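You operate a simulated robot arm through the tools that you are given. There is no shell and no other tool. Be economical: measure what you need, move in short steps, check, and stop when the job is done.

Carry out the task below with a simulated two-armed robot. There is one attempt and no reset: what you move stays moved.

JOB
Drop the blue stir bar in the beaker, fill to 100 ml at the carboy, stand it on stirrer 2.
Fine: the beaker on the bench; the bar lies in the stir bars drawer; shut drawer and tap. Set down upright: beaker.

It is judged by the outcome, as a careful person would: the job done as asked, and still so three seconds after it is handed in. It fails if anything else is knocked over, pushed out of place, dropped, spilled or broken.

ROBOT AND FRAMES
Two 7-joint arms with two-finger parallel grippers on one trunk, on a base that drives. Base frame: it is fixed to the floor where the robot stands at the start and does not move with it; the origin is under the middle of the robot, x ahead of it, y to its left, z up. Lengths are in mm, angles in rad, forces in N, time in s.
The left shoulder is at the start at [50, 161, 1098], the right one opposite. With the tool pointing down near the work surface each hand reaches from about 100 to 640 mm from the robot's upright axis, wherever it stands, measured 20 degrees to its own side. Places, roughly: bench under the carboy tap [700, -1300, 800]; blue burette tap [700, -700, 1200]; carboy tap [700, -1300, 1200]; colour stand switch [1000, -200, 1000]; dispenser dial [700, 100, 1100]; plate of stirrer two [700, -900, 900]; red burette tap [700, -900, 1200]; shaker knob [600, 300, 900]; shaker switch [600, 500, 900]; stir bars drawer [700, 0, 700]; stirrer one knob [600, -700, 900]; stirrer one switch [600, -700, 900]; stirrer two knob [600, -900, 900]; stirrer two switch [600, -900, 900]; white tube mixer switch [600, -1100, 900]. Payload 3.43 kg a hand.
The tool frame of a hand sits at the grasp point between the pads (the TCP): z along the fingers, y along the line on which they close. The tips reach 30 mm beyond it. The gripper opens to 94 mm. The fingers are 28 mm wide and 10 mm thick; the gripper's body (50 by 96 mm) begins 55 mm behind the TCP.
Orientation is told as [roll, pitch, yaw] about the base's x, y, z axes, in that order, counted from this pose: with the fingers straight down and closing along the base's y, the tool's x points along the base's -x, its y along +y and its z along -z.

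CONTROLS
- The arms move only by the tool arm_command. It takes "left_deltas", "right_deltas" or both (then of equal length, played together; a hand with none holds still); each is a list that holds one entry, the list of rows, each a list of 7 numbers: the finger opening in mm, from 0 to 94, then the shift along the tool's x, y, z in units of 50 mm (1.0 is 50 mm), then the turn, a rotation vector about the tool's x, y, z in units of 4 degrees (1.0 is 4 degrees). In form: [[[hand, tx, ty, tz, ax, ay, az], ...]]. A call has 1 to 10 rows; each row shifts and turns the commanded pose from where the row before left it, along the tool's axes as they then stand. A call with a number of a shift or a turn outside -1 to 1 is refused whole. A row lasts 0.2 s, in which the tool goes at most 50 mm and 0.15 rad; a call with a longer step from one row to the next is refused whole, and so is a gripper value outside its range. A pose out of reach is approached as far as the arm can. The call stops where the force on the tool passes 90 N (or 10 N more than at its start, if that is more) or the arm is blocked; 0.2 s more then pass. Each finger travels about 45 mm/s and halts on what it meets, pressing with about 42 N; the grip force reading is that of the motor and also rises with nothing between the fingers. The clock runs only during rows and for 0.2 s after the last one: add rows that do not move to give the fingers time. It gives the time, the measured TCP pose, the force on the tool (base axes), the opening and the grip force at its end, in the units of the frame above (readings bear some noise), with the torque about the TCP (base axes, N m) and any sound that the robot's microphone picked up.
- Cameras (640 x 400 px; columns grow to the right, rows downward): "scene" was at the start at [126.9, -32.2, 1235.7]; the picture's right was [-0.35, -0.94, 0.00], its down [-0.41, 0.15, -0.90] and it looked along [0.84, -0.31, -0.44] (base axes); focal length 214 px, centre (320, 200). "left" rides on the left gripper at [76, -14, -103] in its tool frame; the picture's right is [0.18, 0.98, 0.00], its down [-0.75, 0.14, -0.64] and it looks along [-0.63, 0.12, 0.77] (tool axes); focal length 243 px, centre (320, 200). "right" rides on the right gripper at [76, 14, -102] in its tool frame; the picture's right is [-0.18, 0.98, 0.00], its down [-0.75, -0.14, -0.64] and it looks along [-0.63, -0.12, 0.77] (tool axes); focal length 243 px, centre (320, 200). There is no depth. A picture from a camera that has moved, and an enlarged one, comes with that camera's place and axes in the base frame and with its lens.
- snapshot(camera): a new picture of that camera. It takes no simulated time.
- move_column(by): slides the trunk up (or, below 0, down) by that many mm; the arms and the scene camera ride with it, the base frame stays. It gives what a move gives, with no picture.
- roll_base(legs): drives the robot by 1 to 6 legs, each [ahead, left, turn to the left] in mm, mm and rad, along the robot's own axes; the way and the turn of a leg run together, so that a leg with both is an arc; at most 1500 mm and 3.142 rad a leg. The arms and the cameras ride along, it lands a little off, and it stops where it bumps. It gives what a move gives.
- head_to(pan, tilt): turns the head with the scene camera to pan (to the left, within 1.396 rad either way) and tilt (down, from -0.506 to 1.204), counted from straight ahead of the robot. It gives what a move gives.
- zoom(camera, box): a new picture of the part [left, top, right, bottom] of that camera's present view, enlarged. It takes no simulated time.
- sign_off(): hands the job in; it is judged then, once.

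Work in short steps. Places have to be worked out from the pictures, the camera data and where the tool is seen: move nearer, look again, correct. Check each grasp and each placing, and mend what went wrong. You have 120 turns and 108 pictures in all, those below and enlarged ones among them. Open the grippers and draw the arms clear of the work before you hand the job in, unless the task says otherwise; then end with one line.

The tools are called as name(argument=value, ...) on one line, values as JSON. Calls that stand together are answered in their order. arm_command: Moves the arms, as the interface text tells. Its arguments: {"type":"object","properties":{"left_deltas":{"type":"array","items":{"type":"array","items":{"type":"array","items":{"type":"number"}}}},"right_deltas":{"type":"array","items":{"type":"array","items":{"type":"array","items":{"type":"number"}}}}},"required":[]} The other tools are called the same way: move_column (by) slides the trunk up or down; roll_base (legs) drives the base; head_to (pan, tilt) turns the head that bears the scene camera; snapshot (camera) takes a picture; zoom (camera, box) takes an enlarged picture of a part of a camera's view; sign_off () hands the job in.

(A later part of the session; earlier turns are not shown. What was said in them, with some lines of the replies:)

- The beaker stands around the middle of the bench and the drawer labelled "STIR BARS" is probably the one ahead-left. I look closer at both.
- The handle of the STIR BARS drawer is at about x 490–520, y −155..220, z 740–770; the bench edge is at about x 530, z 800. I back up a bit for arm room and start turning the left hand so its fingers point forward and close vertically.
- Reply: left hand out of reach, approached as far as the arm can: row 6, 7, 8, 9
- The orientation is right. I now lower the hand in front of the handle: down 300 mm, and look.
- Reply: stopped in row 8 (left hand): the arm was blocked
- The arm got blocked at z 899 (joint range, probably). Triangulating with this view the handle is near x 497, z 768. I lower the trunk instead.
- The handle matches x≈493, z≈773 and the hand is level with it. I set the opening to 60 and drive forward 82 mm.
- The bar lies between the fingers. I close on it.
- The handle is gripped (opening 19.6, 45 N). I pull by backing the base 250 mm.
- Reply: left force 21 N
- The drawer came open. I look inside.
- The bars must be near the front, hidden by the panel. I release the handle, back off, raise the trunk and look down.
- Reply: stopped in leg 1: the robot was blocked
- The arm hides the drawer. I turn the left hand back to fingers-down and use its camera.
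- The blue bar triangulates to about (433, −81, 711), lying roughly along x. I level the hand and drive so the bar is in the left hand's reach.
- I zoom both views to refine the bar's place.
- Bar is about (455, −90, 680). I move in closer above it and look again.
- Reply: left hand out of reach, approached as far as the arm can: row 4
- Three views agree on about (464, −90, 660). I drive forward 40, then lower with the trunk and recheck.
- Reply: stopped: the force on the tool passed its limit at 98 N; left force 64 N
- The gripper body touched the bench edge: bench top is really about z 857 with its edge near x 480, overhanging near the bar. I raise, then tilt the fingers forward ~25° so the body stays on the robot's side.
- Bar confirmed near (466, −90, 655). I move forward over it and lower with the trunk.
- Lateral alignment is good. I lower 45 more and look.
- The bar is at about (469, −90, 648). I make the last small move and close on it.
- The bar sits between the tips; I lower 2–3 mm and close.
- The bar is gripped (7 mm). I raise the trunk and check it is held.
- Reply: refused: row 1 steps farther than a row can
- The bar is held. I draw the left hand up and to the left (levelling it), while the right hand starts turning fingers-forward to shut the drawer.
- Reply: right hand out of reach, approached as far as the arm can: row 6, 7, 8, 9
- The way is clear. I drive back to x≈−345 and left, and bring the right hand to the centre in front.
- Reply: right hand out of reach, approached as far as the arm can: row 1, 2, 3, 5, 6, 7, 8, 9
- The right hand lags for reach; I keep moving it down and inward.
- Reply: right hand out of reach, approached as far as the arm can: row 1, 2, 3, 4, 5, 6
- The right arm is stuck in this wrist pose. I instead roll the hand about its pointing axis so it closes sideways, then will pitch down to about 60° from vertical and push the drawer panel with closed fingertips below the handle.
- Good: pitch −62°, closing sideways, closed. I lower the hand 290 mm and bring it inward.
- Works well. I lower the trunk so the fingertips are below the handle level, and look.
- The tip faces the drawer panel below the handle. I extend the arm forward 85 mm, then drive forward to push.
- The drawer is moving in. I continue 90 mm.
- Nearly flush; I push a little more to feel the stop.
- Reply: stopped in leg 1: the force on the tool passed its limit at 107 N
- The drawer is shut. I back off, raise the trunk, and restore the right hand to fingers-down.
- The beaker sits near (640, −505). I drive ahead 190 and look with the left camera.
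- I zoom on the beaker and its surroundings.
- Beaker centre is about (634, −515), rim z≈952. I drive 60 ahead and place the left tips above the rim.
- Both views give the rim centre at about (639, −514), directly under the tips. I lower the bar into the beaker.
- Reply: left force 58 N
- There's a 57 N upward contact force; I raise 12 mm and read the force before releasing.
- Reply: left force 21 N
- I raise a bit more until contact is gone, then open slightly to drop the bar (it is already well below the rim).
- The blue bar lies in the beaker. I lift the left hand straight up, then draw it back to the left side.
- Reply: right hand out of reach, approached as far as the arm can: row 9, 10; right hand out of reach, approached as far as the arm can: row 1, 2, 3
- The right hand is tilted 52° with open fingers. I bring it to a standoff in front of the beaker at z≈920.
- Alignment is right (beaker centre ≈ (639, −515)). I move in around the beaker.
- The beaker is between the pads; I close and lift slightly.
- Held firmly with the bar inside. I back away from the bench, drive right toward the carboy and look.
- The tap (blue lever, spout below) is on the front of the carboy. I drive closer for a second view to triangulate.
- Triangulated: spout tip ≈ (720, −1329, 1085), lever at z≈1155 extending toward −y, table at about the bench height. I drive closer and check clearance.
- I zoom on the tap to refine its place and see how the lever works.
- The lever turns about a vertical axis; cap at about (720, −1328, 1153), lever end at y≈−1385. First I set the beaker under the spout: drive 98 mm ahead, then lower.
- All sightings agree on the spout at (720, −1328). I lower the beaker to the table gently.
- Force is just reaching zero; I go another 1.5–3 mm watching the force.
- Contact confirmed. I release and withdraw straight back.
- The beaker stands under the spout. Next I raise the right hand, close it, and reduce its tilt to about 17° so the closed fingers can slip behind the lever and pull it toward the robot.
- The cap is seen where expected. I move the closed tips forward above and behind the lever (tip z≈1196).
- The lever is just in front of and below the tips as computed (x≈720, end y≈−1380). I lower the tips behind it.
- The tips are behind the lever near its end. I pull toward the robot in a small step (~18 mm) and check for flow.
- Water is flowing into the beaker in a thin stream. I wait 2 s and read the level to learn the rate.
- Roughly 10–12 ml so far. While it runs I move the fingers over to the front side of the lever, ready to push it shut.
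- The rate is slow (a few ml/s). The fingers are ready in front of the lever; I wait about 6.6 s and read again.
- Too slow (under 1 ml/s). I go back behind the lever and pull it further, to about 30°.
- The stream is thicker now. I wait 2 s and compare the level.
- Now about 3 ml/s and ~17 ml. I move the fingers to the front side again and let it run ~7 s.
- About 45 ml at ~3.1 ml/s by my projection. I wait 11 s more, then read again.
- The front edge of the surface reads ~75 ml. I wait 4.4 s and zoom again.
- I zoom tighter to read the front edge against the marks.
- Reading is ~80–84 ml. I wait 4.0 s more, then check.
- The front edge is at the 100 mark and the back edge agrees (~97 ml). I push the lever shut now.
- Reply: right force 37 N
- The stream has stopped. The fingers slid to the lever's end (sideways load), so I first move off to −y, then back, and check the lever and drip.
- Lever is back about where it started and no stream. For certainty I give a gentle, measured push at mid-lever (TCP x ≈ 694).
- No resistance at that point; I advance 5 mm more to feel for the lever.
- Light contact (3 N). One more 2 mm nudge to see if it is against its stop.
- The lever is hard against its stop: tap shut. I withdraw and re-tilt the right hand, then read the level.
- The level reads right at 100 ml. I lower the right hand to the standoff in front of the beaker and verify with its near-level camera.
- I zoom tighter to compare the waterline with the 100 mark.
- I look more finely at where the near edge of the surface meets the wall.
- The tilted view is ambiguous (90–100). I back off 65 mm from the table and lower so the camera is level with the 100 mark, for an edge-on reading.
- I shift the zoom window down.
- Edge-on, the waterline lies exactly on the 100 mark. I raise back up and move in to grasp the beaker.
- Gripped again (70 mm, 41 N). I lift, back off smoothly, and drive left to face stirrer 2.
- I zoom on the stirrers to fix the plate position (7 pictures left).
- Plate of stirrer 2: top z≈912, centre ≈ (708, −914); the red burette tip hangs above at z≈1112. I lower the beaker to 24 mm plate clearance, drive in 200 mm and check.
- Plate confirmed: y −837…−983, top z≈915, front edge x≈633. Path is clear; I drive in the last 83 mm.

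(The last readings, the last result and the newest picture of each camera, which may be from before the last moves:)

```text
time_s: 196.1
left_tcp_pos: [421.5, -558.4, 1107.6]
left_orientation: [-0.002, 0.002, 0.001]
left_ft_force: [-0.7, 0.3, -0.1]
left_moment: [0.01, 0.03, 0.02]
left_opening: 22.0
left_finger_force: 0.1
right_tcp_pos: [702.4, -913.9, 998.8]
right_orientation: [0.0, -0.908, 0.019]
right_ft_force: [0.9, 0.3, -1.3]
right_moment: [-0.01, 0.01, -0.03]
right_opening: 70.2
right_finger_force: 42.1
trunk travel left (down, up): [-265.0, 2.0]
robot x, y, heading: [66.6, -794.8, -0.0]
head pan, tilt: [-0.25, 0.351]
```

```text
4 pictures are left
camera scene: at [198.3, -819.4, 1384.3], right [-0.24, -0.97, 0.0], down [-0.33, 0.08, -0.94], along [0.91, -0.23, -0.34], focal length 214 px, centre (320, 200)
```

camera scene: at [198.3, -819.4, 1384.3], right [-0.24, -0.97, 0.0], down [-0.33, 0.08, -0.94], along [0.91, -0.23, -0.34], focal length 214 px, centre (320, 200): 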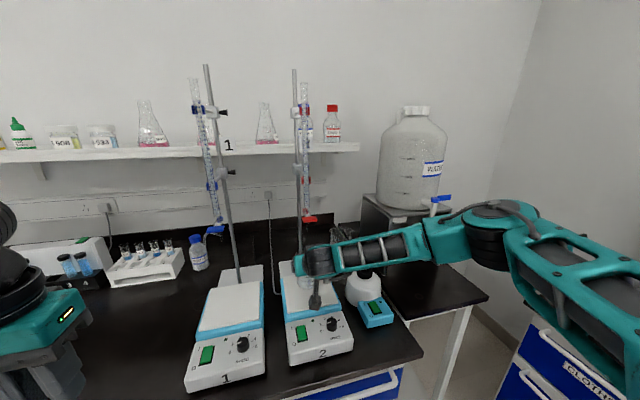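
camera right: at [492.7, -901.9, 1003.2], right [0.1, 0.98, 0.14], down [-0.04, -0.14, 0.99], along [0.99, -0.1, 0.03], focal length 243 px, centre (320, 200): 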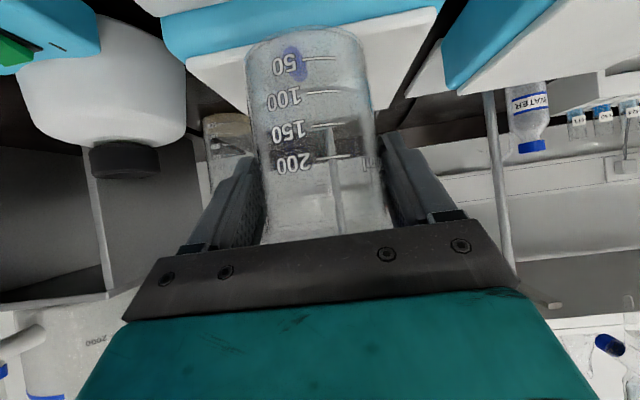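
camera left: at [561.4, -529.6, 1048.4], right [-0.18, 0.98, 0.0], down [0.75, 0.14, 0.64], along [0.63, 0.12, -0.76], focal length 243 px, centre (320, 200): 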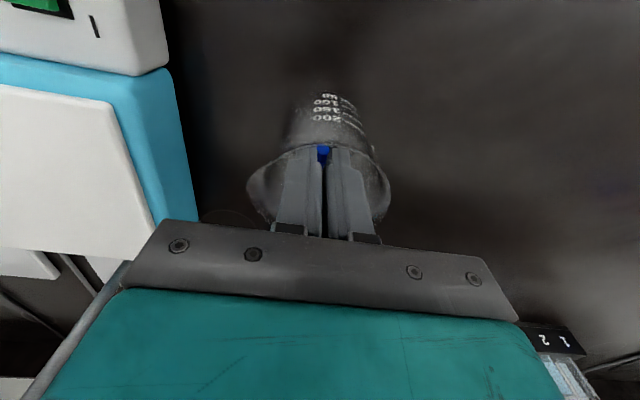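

The beaker is over the plate. I lower 15 mm, then in small steps feel for contact.

arm_command(right_deltas=[[[50, 0.118, 0, 0.093, 0, 0, 0], [50, 0.118, 0, 0.093, 0, 0, 0], [50, 0, 0, 0, 0, 0, 0]]])

arm_command(right_deltas=[[[50, 0.032, 0, 0.025, 0, 0, 0], [50, 0, 0, 0, 0, 0, 0]]])

arm_command(right_deltas=[[[50, 0.032, 0, 0.025, 0, 0, 0], [50, 0, 0, 0, 0, 0, 0]]])

```text
time_s: 196.9
left_tcp_pos: [418.8, -558.4, 1111.6]
left_orientation: [-0.002, -0.002, -0.001]
left_ft_force: [0.4, -0.2, 0.7]
left_moment: [0.01, -0.02, -0.03]
left_opening: 22.1
left_finger_force: 0.1
right_tcp_pos: [702.2, -912.8, 993.7]
right_orientation: [0.002, -0.923, 0.016]
right_ft_force: [-2.8, -2.3, 30.2]
right_moment: [-0.01, 0.66, 0.04]
right_opening: 70.3
right_finger_force: 42.6
trunk travel left (down, up): [-265.0, 2.0]
robot x, y, heading: [62.7, -798.9, 0.006]
head pan, tilt: [-0.25, 0.351]
```

```text
time_s: 197.5
left_tcp_pos: [418.4, -559.1, 1110.8]
left_orientation: [-0.001, -0.003, 0.0]
left_ft_force: [-0.5, -0.3, 0.6]
left_moment: [0.01, 0.0, 0.01]
left_opening: 21.9
left_finger_force: 0.0
right_tcp_pos: [704.4, -912.5, 992.4]
right_orientation: [0.004, -0.927, 0.015]
right_ft_force: [-0.6, -3.7, 34.3]
right_moment: [-0.13, 0.34, -0.01]
right_opening: 70.0
right_finger_force: 42.0
trunk travel left (down, up): [-265.0, 2.0]
robot x, y, heading: [64.6, -794.8, -0.002]
head pan, tilt: [-0.25, 0.351]
```

```text
time_s: 198.1
left_tcp_pos: [417.8, -558.9, 1111.1]
left_orientation: [-0.002, -0.003, 0.001]
left_ft_force: [-0.1, -0.4, -0.1]
left_moment: [-0.01, 0.01, 0.01]
left_opening: 22.2
left_finger_force: 0.0
right_tcp_pos: [703.1, -912.1, 991.1]
right_orientation: [0.004, -0.928, 0.014]
right_ft_force: [0.7, -5.7, 38.2]
right_moment: [-0.02, 0.23, -0.01]
right_opening: 70.1
right_finger_force: 41.8
trunk travel left (down, up): [-265.0, 2.0]
robot x, y, heading: [66.0, -795.3, 0.002]
head pan, tilt: [-0.25, 0.351]
```

Contact came earlier than computed (z≈994, 30+ N). I relax upward ~9 mm and look with the right camera.

arm_command(right_deltas=[[[50, -0.142, 0, -0.111, 0, 0, 0], [50, -0.055, 0, -0.043, 0, 0, 0], [50, 0, 0, 0, 0, 0, 0]]])

snapshot(camera="right")

```text
time_s: 198.9
left_tcp_pos: [419.9, -558.8, 1108.3]
left_orientation: [-0.004, 0.0, 0.001]
left_ft_force: [-0.1, -0.4, -0.5]
left_moment: [0.0, 0.03, 0.02]
left_opening: 22.3
left_finger_force: 0.0
right_tcp_pos: [699.8, -911.4, 991.5]
right_orientation: [0.0, -0.904, 0.02]
right_ft_force: [1.3, 2.1, 7.6]
right_moment: [0.19, -0.42, 0.08]
right_opening: 70.2
right_finger_force: 42.4
trunk travel left (down, up): [-265.0, 2.0]
robot x, y, heading: [65.2, -796.7, 0.001]
head pan, tilt: [-0.25, 0.351]
```

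```text
3 pictures are left
camera right: at [572.6, -900.8, 996.9], right [0.09, 0.98, 0.14], down [-0.04, -0.14, 0.99], along [0.99, -0.1, 0.02], focal length 243 px, centre (320, 200)
```

right: 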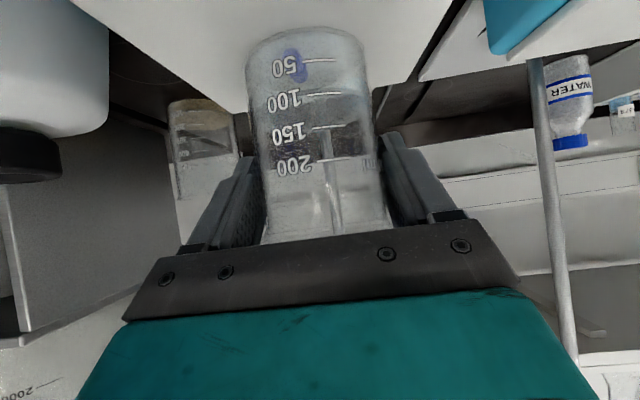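

The beaker is on the plate, whose top is really z≈930 and centre about (681, −912), so it stands ~24 mm too far back. I lift 8 mm, shift 22 mm toward the robot, and lower again gently.

arm_command(right_deltas=[[[50, -0.126, 0, -0.099, 0, 0, 0], [50, 0.136, 0, -0.173, 0, 0, 0], [50, 0.136, 0, -0.173, 0, 0, 0], [50, 0, 0, 0, 0, 0, 0]]])

arm_command(right_deltas=[[[50, 0.079, 0, 0.062, 0, 0, 0], [50, 0, 0, 0, 0, 0, 0]]])

```text
time_s: 199.9
left_tcp_pos: [422.0, -558.8, 1108.4]
left_orientation: [-0.003, -0.001, -0.001]
left_ft_force: [-0.2, -0.6, -0.1]
left_moment: [-0.01, 0.0, -0.02]
left_opening: 22.2
left_finger_force: 0.1
right_tcp_pos: [681.7, -914.3, 1000.6]
right_orientation: [-0.001, -0.907, 0.017]
right_ft_force: [1.1, 0.0, -2.1]
right_moment: [-0.01, 0.03, -0.02]
right_opening: 70.1
right_finger_force: 41.6
trunk travel left (down, up): [-265.0, 2.0]
robot x, y, heading: [64.7, -796.5, 0.003]
head pan, tilt: [-0.25, 0.351]
```

```text
time_s: 200.5
left_tcp_pos: [421.7, -559.1, 1109.4]
left_orientation: [-0.003, 0.0, 0.0]
left_ft_force: [-0.2, -0.3, 0.0]
left_moment: [-0.03, -0.01, 0.01]
left_opening: 21.8
left_finger_force: 0.1
right_tcp_pos: [679.5, -914.1, 996.3]
right_orientation: [-0.002, -0.91, 0.019]
right_ft_force: [0.5, 0.2, -1.6]
right_moment: [0.03, 0.04, 0.02]
right_opening: 70.0
right_finger_force: 42.1
trunk travel left (down, up): [-265.0, 2.0]
robot x, y, heading: [68.5, -797.0, 0.004]
head pan, tilt: [-0.25, 0.351]
```

I lower in 1.5 mm steps until light contact.

arm_command(right_deltas=[[[50, 0.024, 0, 0.018, 0, 0, 0], [50, 0, 0, 0, 0, 0, 0]]])

arm_command(right_deltas=[[[50, 0.02, 0, 0.015, 0, 0, 0], [50, 0, 0, 0, 0, 0, 0]]])

```text
time_s: 201.1
left_tcp_pos: [421.9, -558.8, 1109.0]
left_orientation: [-0.002, 0.001, -0.002]
left_ft_force: [1.1, -0.2, 0.1]
left_moment: [0.02, -0.04, -0.04]
left_opening: 22.2
left_finger_force: 0.0
right_tcp_pos: [680.3, -913.4, 993.4]
right_orientation: [-0.002, -0.908, 0.018]
right_ft_force: [-0.5, -0.1, -2.2]
right_moment: [-0.02, 0.02, 0.02]
right_opening: 70.3
right_finger_force: 41.8
trunk travel left (down, up): [-265.0, 2.0]
robot x, y, heading: [67.2, -797.4, -0.0]
head pan, tilt: [-0.25, 0.351]
```

```text
time_s: 201.7
left_tcp_pos: [421.9, -558.3, 1108.4]
left_orientation: [-0.001, 0.001, -0.001]
left_ft_force: [0.6, -0.5, -0.4]
left_moment: [-0.01, 0.03, 0.0]
left_opening: 21.8
left_finger_force: 0.1
right_tcp_pos: [680.8, -912.3, 992.2]
right_orientation: [-0.001, -0.908, 0.017]
right_ft_force: [0.3, -0.1, -2.1]
right_moment: [-0.01, 0.0, -0.02]
right_opening: 70.0
right_finger_force: 41.8
trunk travel left (down, up): [-265.0, 2.0]
robot x, y, heading: [66.6, -799.9, 0.001]
head pan, tilt: [-0.25, 0.351]
```

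Not yet touching; I continue with small steps.

arm_command(right_deltas=[[[50, 0.02, 0, 0.015, 0, 0, 0], [50, 0, 0, 0, 0, 0, 0]]])

arm_command(right_deltas=[[[50, 0.02, 0, 0.015, 0, 0, 0], [50, 0, 0, 0, 0, 0, 0]]])

```text
time_s: 202.3
left_tcp_pos: [421.1, -560.1, 1109.0]
left_orientation: [0.0, 0.001, 0.0]
left_ft_force: [-0.2, 0.4, 0.1]
left_moment: [0.03, -0.01, 0.02]
left_opening: 21.9
left_finger_force: 0.1
right_tcp_pos: [679.8, -912.1, 993.1]
right_orientation: [-0.001, -0.911, 0.019]
right_ft_force: [0.0, 0.3, 3.0]
right_moment: [0.07, -0.13, 0.0]
right_opening: 69.7
right_finger_force: 42.4
trunk travel left (down, up): [-265.0, 2.0]
robot x, y, heading: [66.5, -796.8, 0.005]
head pan, tilt: [-0.25, 0.351]
```

```text
time_s: 202.9
left_tcp_pos: [420.4, -558.6, 1108.6]
left_orientation: [-0.001, 0.001, -0.002]
left_ft_force: [0.8, -0.3, -1.1]
left_moment: [-0.02, 0.0, 0.0]
left_opening: 22.0
left_finger_force: 0.0
right_tcp_pos: [680.4, -913.4, 993.3]
right_orientation: [0.001, -0.913, 0.017]
right_ft_force: [-0.4, -0.8, 10.0]
right_moment: [0.18, -0.37, -0.03]
right_opening: 70.0
right_finger_force: 42.0
trunk travel left (down, up): [-265.0, 2.0]
robot x, y, heading: [66.4, -792.9, 0.006]
head pan, tilt: [-0.25, 0.351]
```

Contact (10 N). I release and withdraw straight back.

arm_command(right_deltas=[[[72, 0, 0, 0, 0, 0, 0], [80, 0, 0, 0, 0, 0, 0], [94, 0, 0, 0, 0, 0, 0], [94, 0, 0, 0, 0, 0, 0], [94, 0.3, 0, -0.39, 0, 0, 0], [94, 0.3, 0, -0.39, 0, 0, 0], [94, 0.3, 0, -0.39, 0, 0, 0], [94, 0.3, 0, -0.39, 0, 0, 0], [94, 0.3, 0, -0.39, 0, 0, 0]]])

roll_base(legs=[[-250, 0, 0]])

snapshot(camera="right")

```text
time_s: 204.9
left_tcp_pos: [421.0, -559.2, 1109.1]
left_orientation: [-0.001, -0.001, 0.0]
left_ft_force: [-0.7, -0.1, 0.3]
left_moment: [-0.02, 0.0, 0.0]
left_opening: 21.8
left_finger_force: 0.0
right_tcp_pos: [557.5, -915.9, 990.5]
right_orientation: [-0.001, -0.909, 0.019]
right_ft_force: [0.2, -0.6, -0.5]
right_moment: [0.0, -0.04, -0.02]
right_opening: 93.9
right_finger_force: 0.1
trunk travel left (down, up): [-265.0, 2.0]
robot x, y, heading: [67.1, -796.3, 0.001]
head pan, tilt: [-0.25, 0.351]
```

```text
time_s: 206.7
left_tcp_pos: [174.4, -559.7, 1108.7]
left_orientation: [-0.002, -0.002, -0.002]
left_ft_force: [-0.5, 0.5, -0.8]
left_moment: [-0.01, -0.01, -0.01]
left_opening: 22.0
left_finger_force: 0.1
right_tcp_pos: [309.5, -917.2, 991.3]
right_orientation: [0.0, -0.909, 0.015]
right_ft_force: [-1.2, -0.2, 0.0]
right_moment: [-0.02, -0.01, -0.02]
right_opening: 94.2
right_finger_force: 0.0
trunk travel left (down, up): [-265.0, 2.0]
robot x, y, heading: [-184.8, -794.3, -0.0]
head pan, tilt: [-0.25, 0.351]
```

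```text
2 pictures are left
camera right: at [181.7, -905.1, 995.4], right [0.1, 0.98, 0.14], down [-0.04, -0.14, 0.99], along [0.99, -0.1, 0.03], focal length 243 px, centre (320, 200)
```

right: 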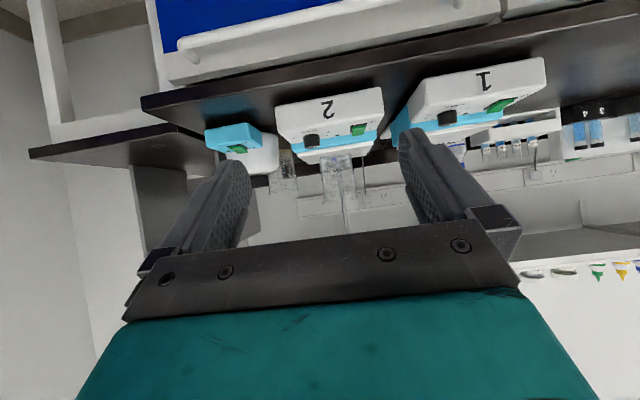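

The beaker appears upright on stirrer 2. One last scene zoom confirms it.

zoom(camera="scene", box=[200, 160, 400, 300])

```text
2.86 times, centred on (300, 230) of scene
camera zoom: at [-51.3, -819.9, 1384.5], right [-0.25, -0.97, 0.0], down [-0.33, 0.08, -0.94], along [0.91, -0.23, -0.34], focal length 613 px, centre (377, 114)
```

zoom: 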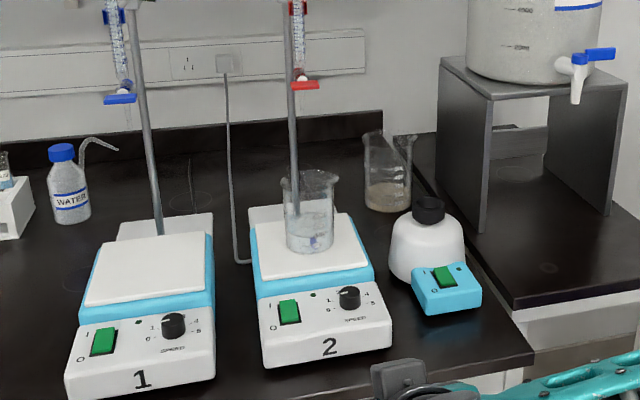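

The beaker stands upright and centred on stirrer 2 with the blue bar and 100 ml in it. The tap and the drawer are shut, and both hands are clear of the work.

sign_off()

```text
The job is handed in.
```

The job is handed in: the beaker, holding the blue stir bar and filled to the 100 ml mark, stands upright on stirrer 2, with the drawer and the carboy tap shut.
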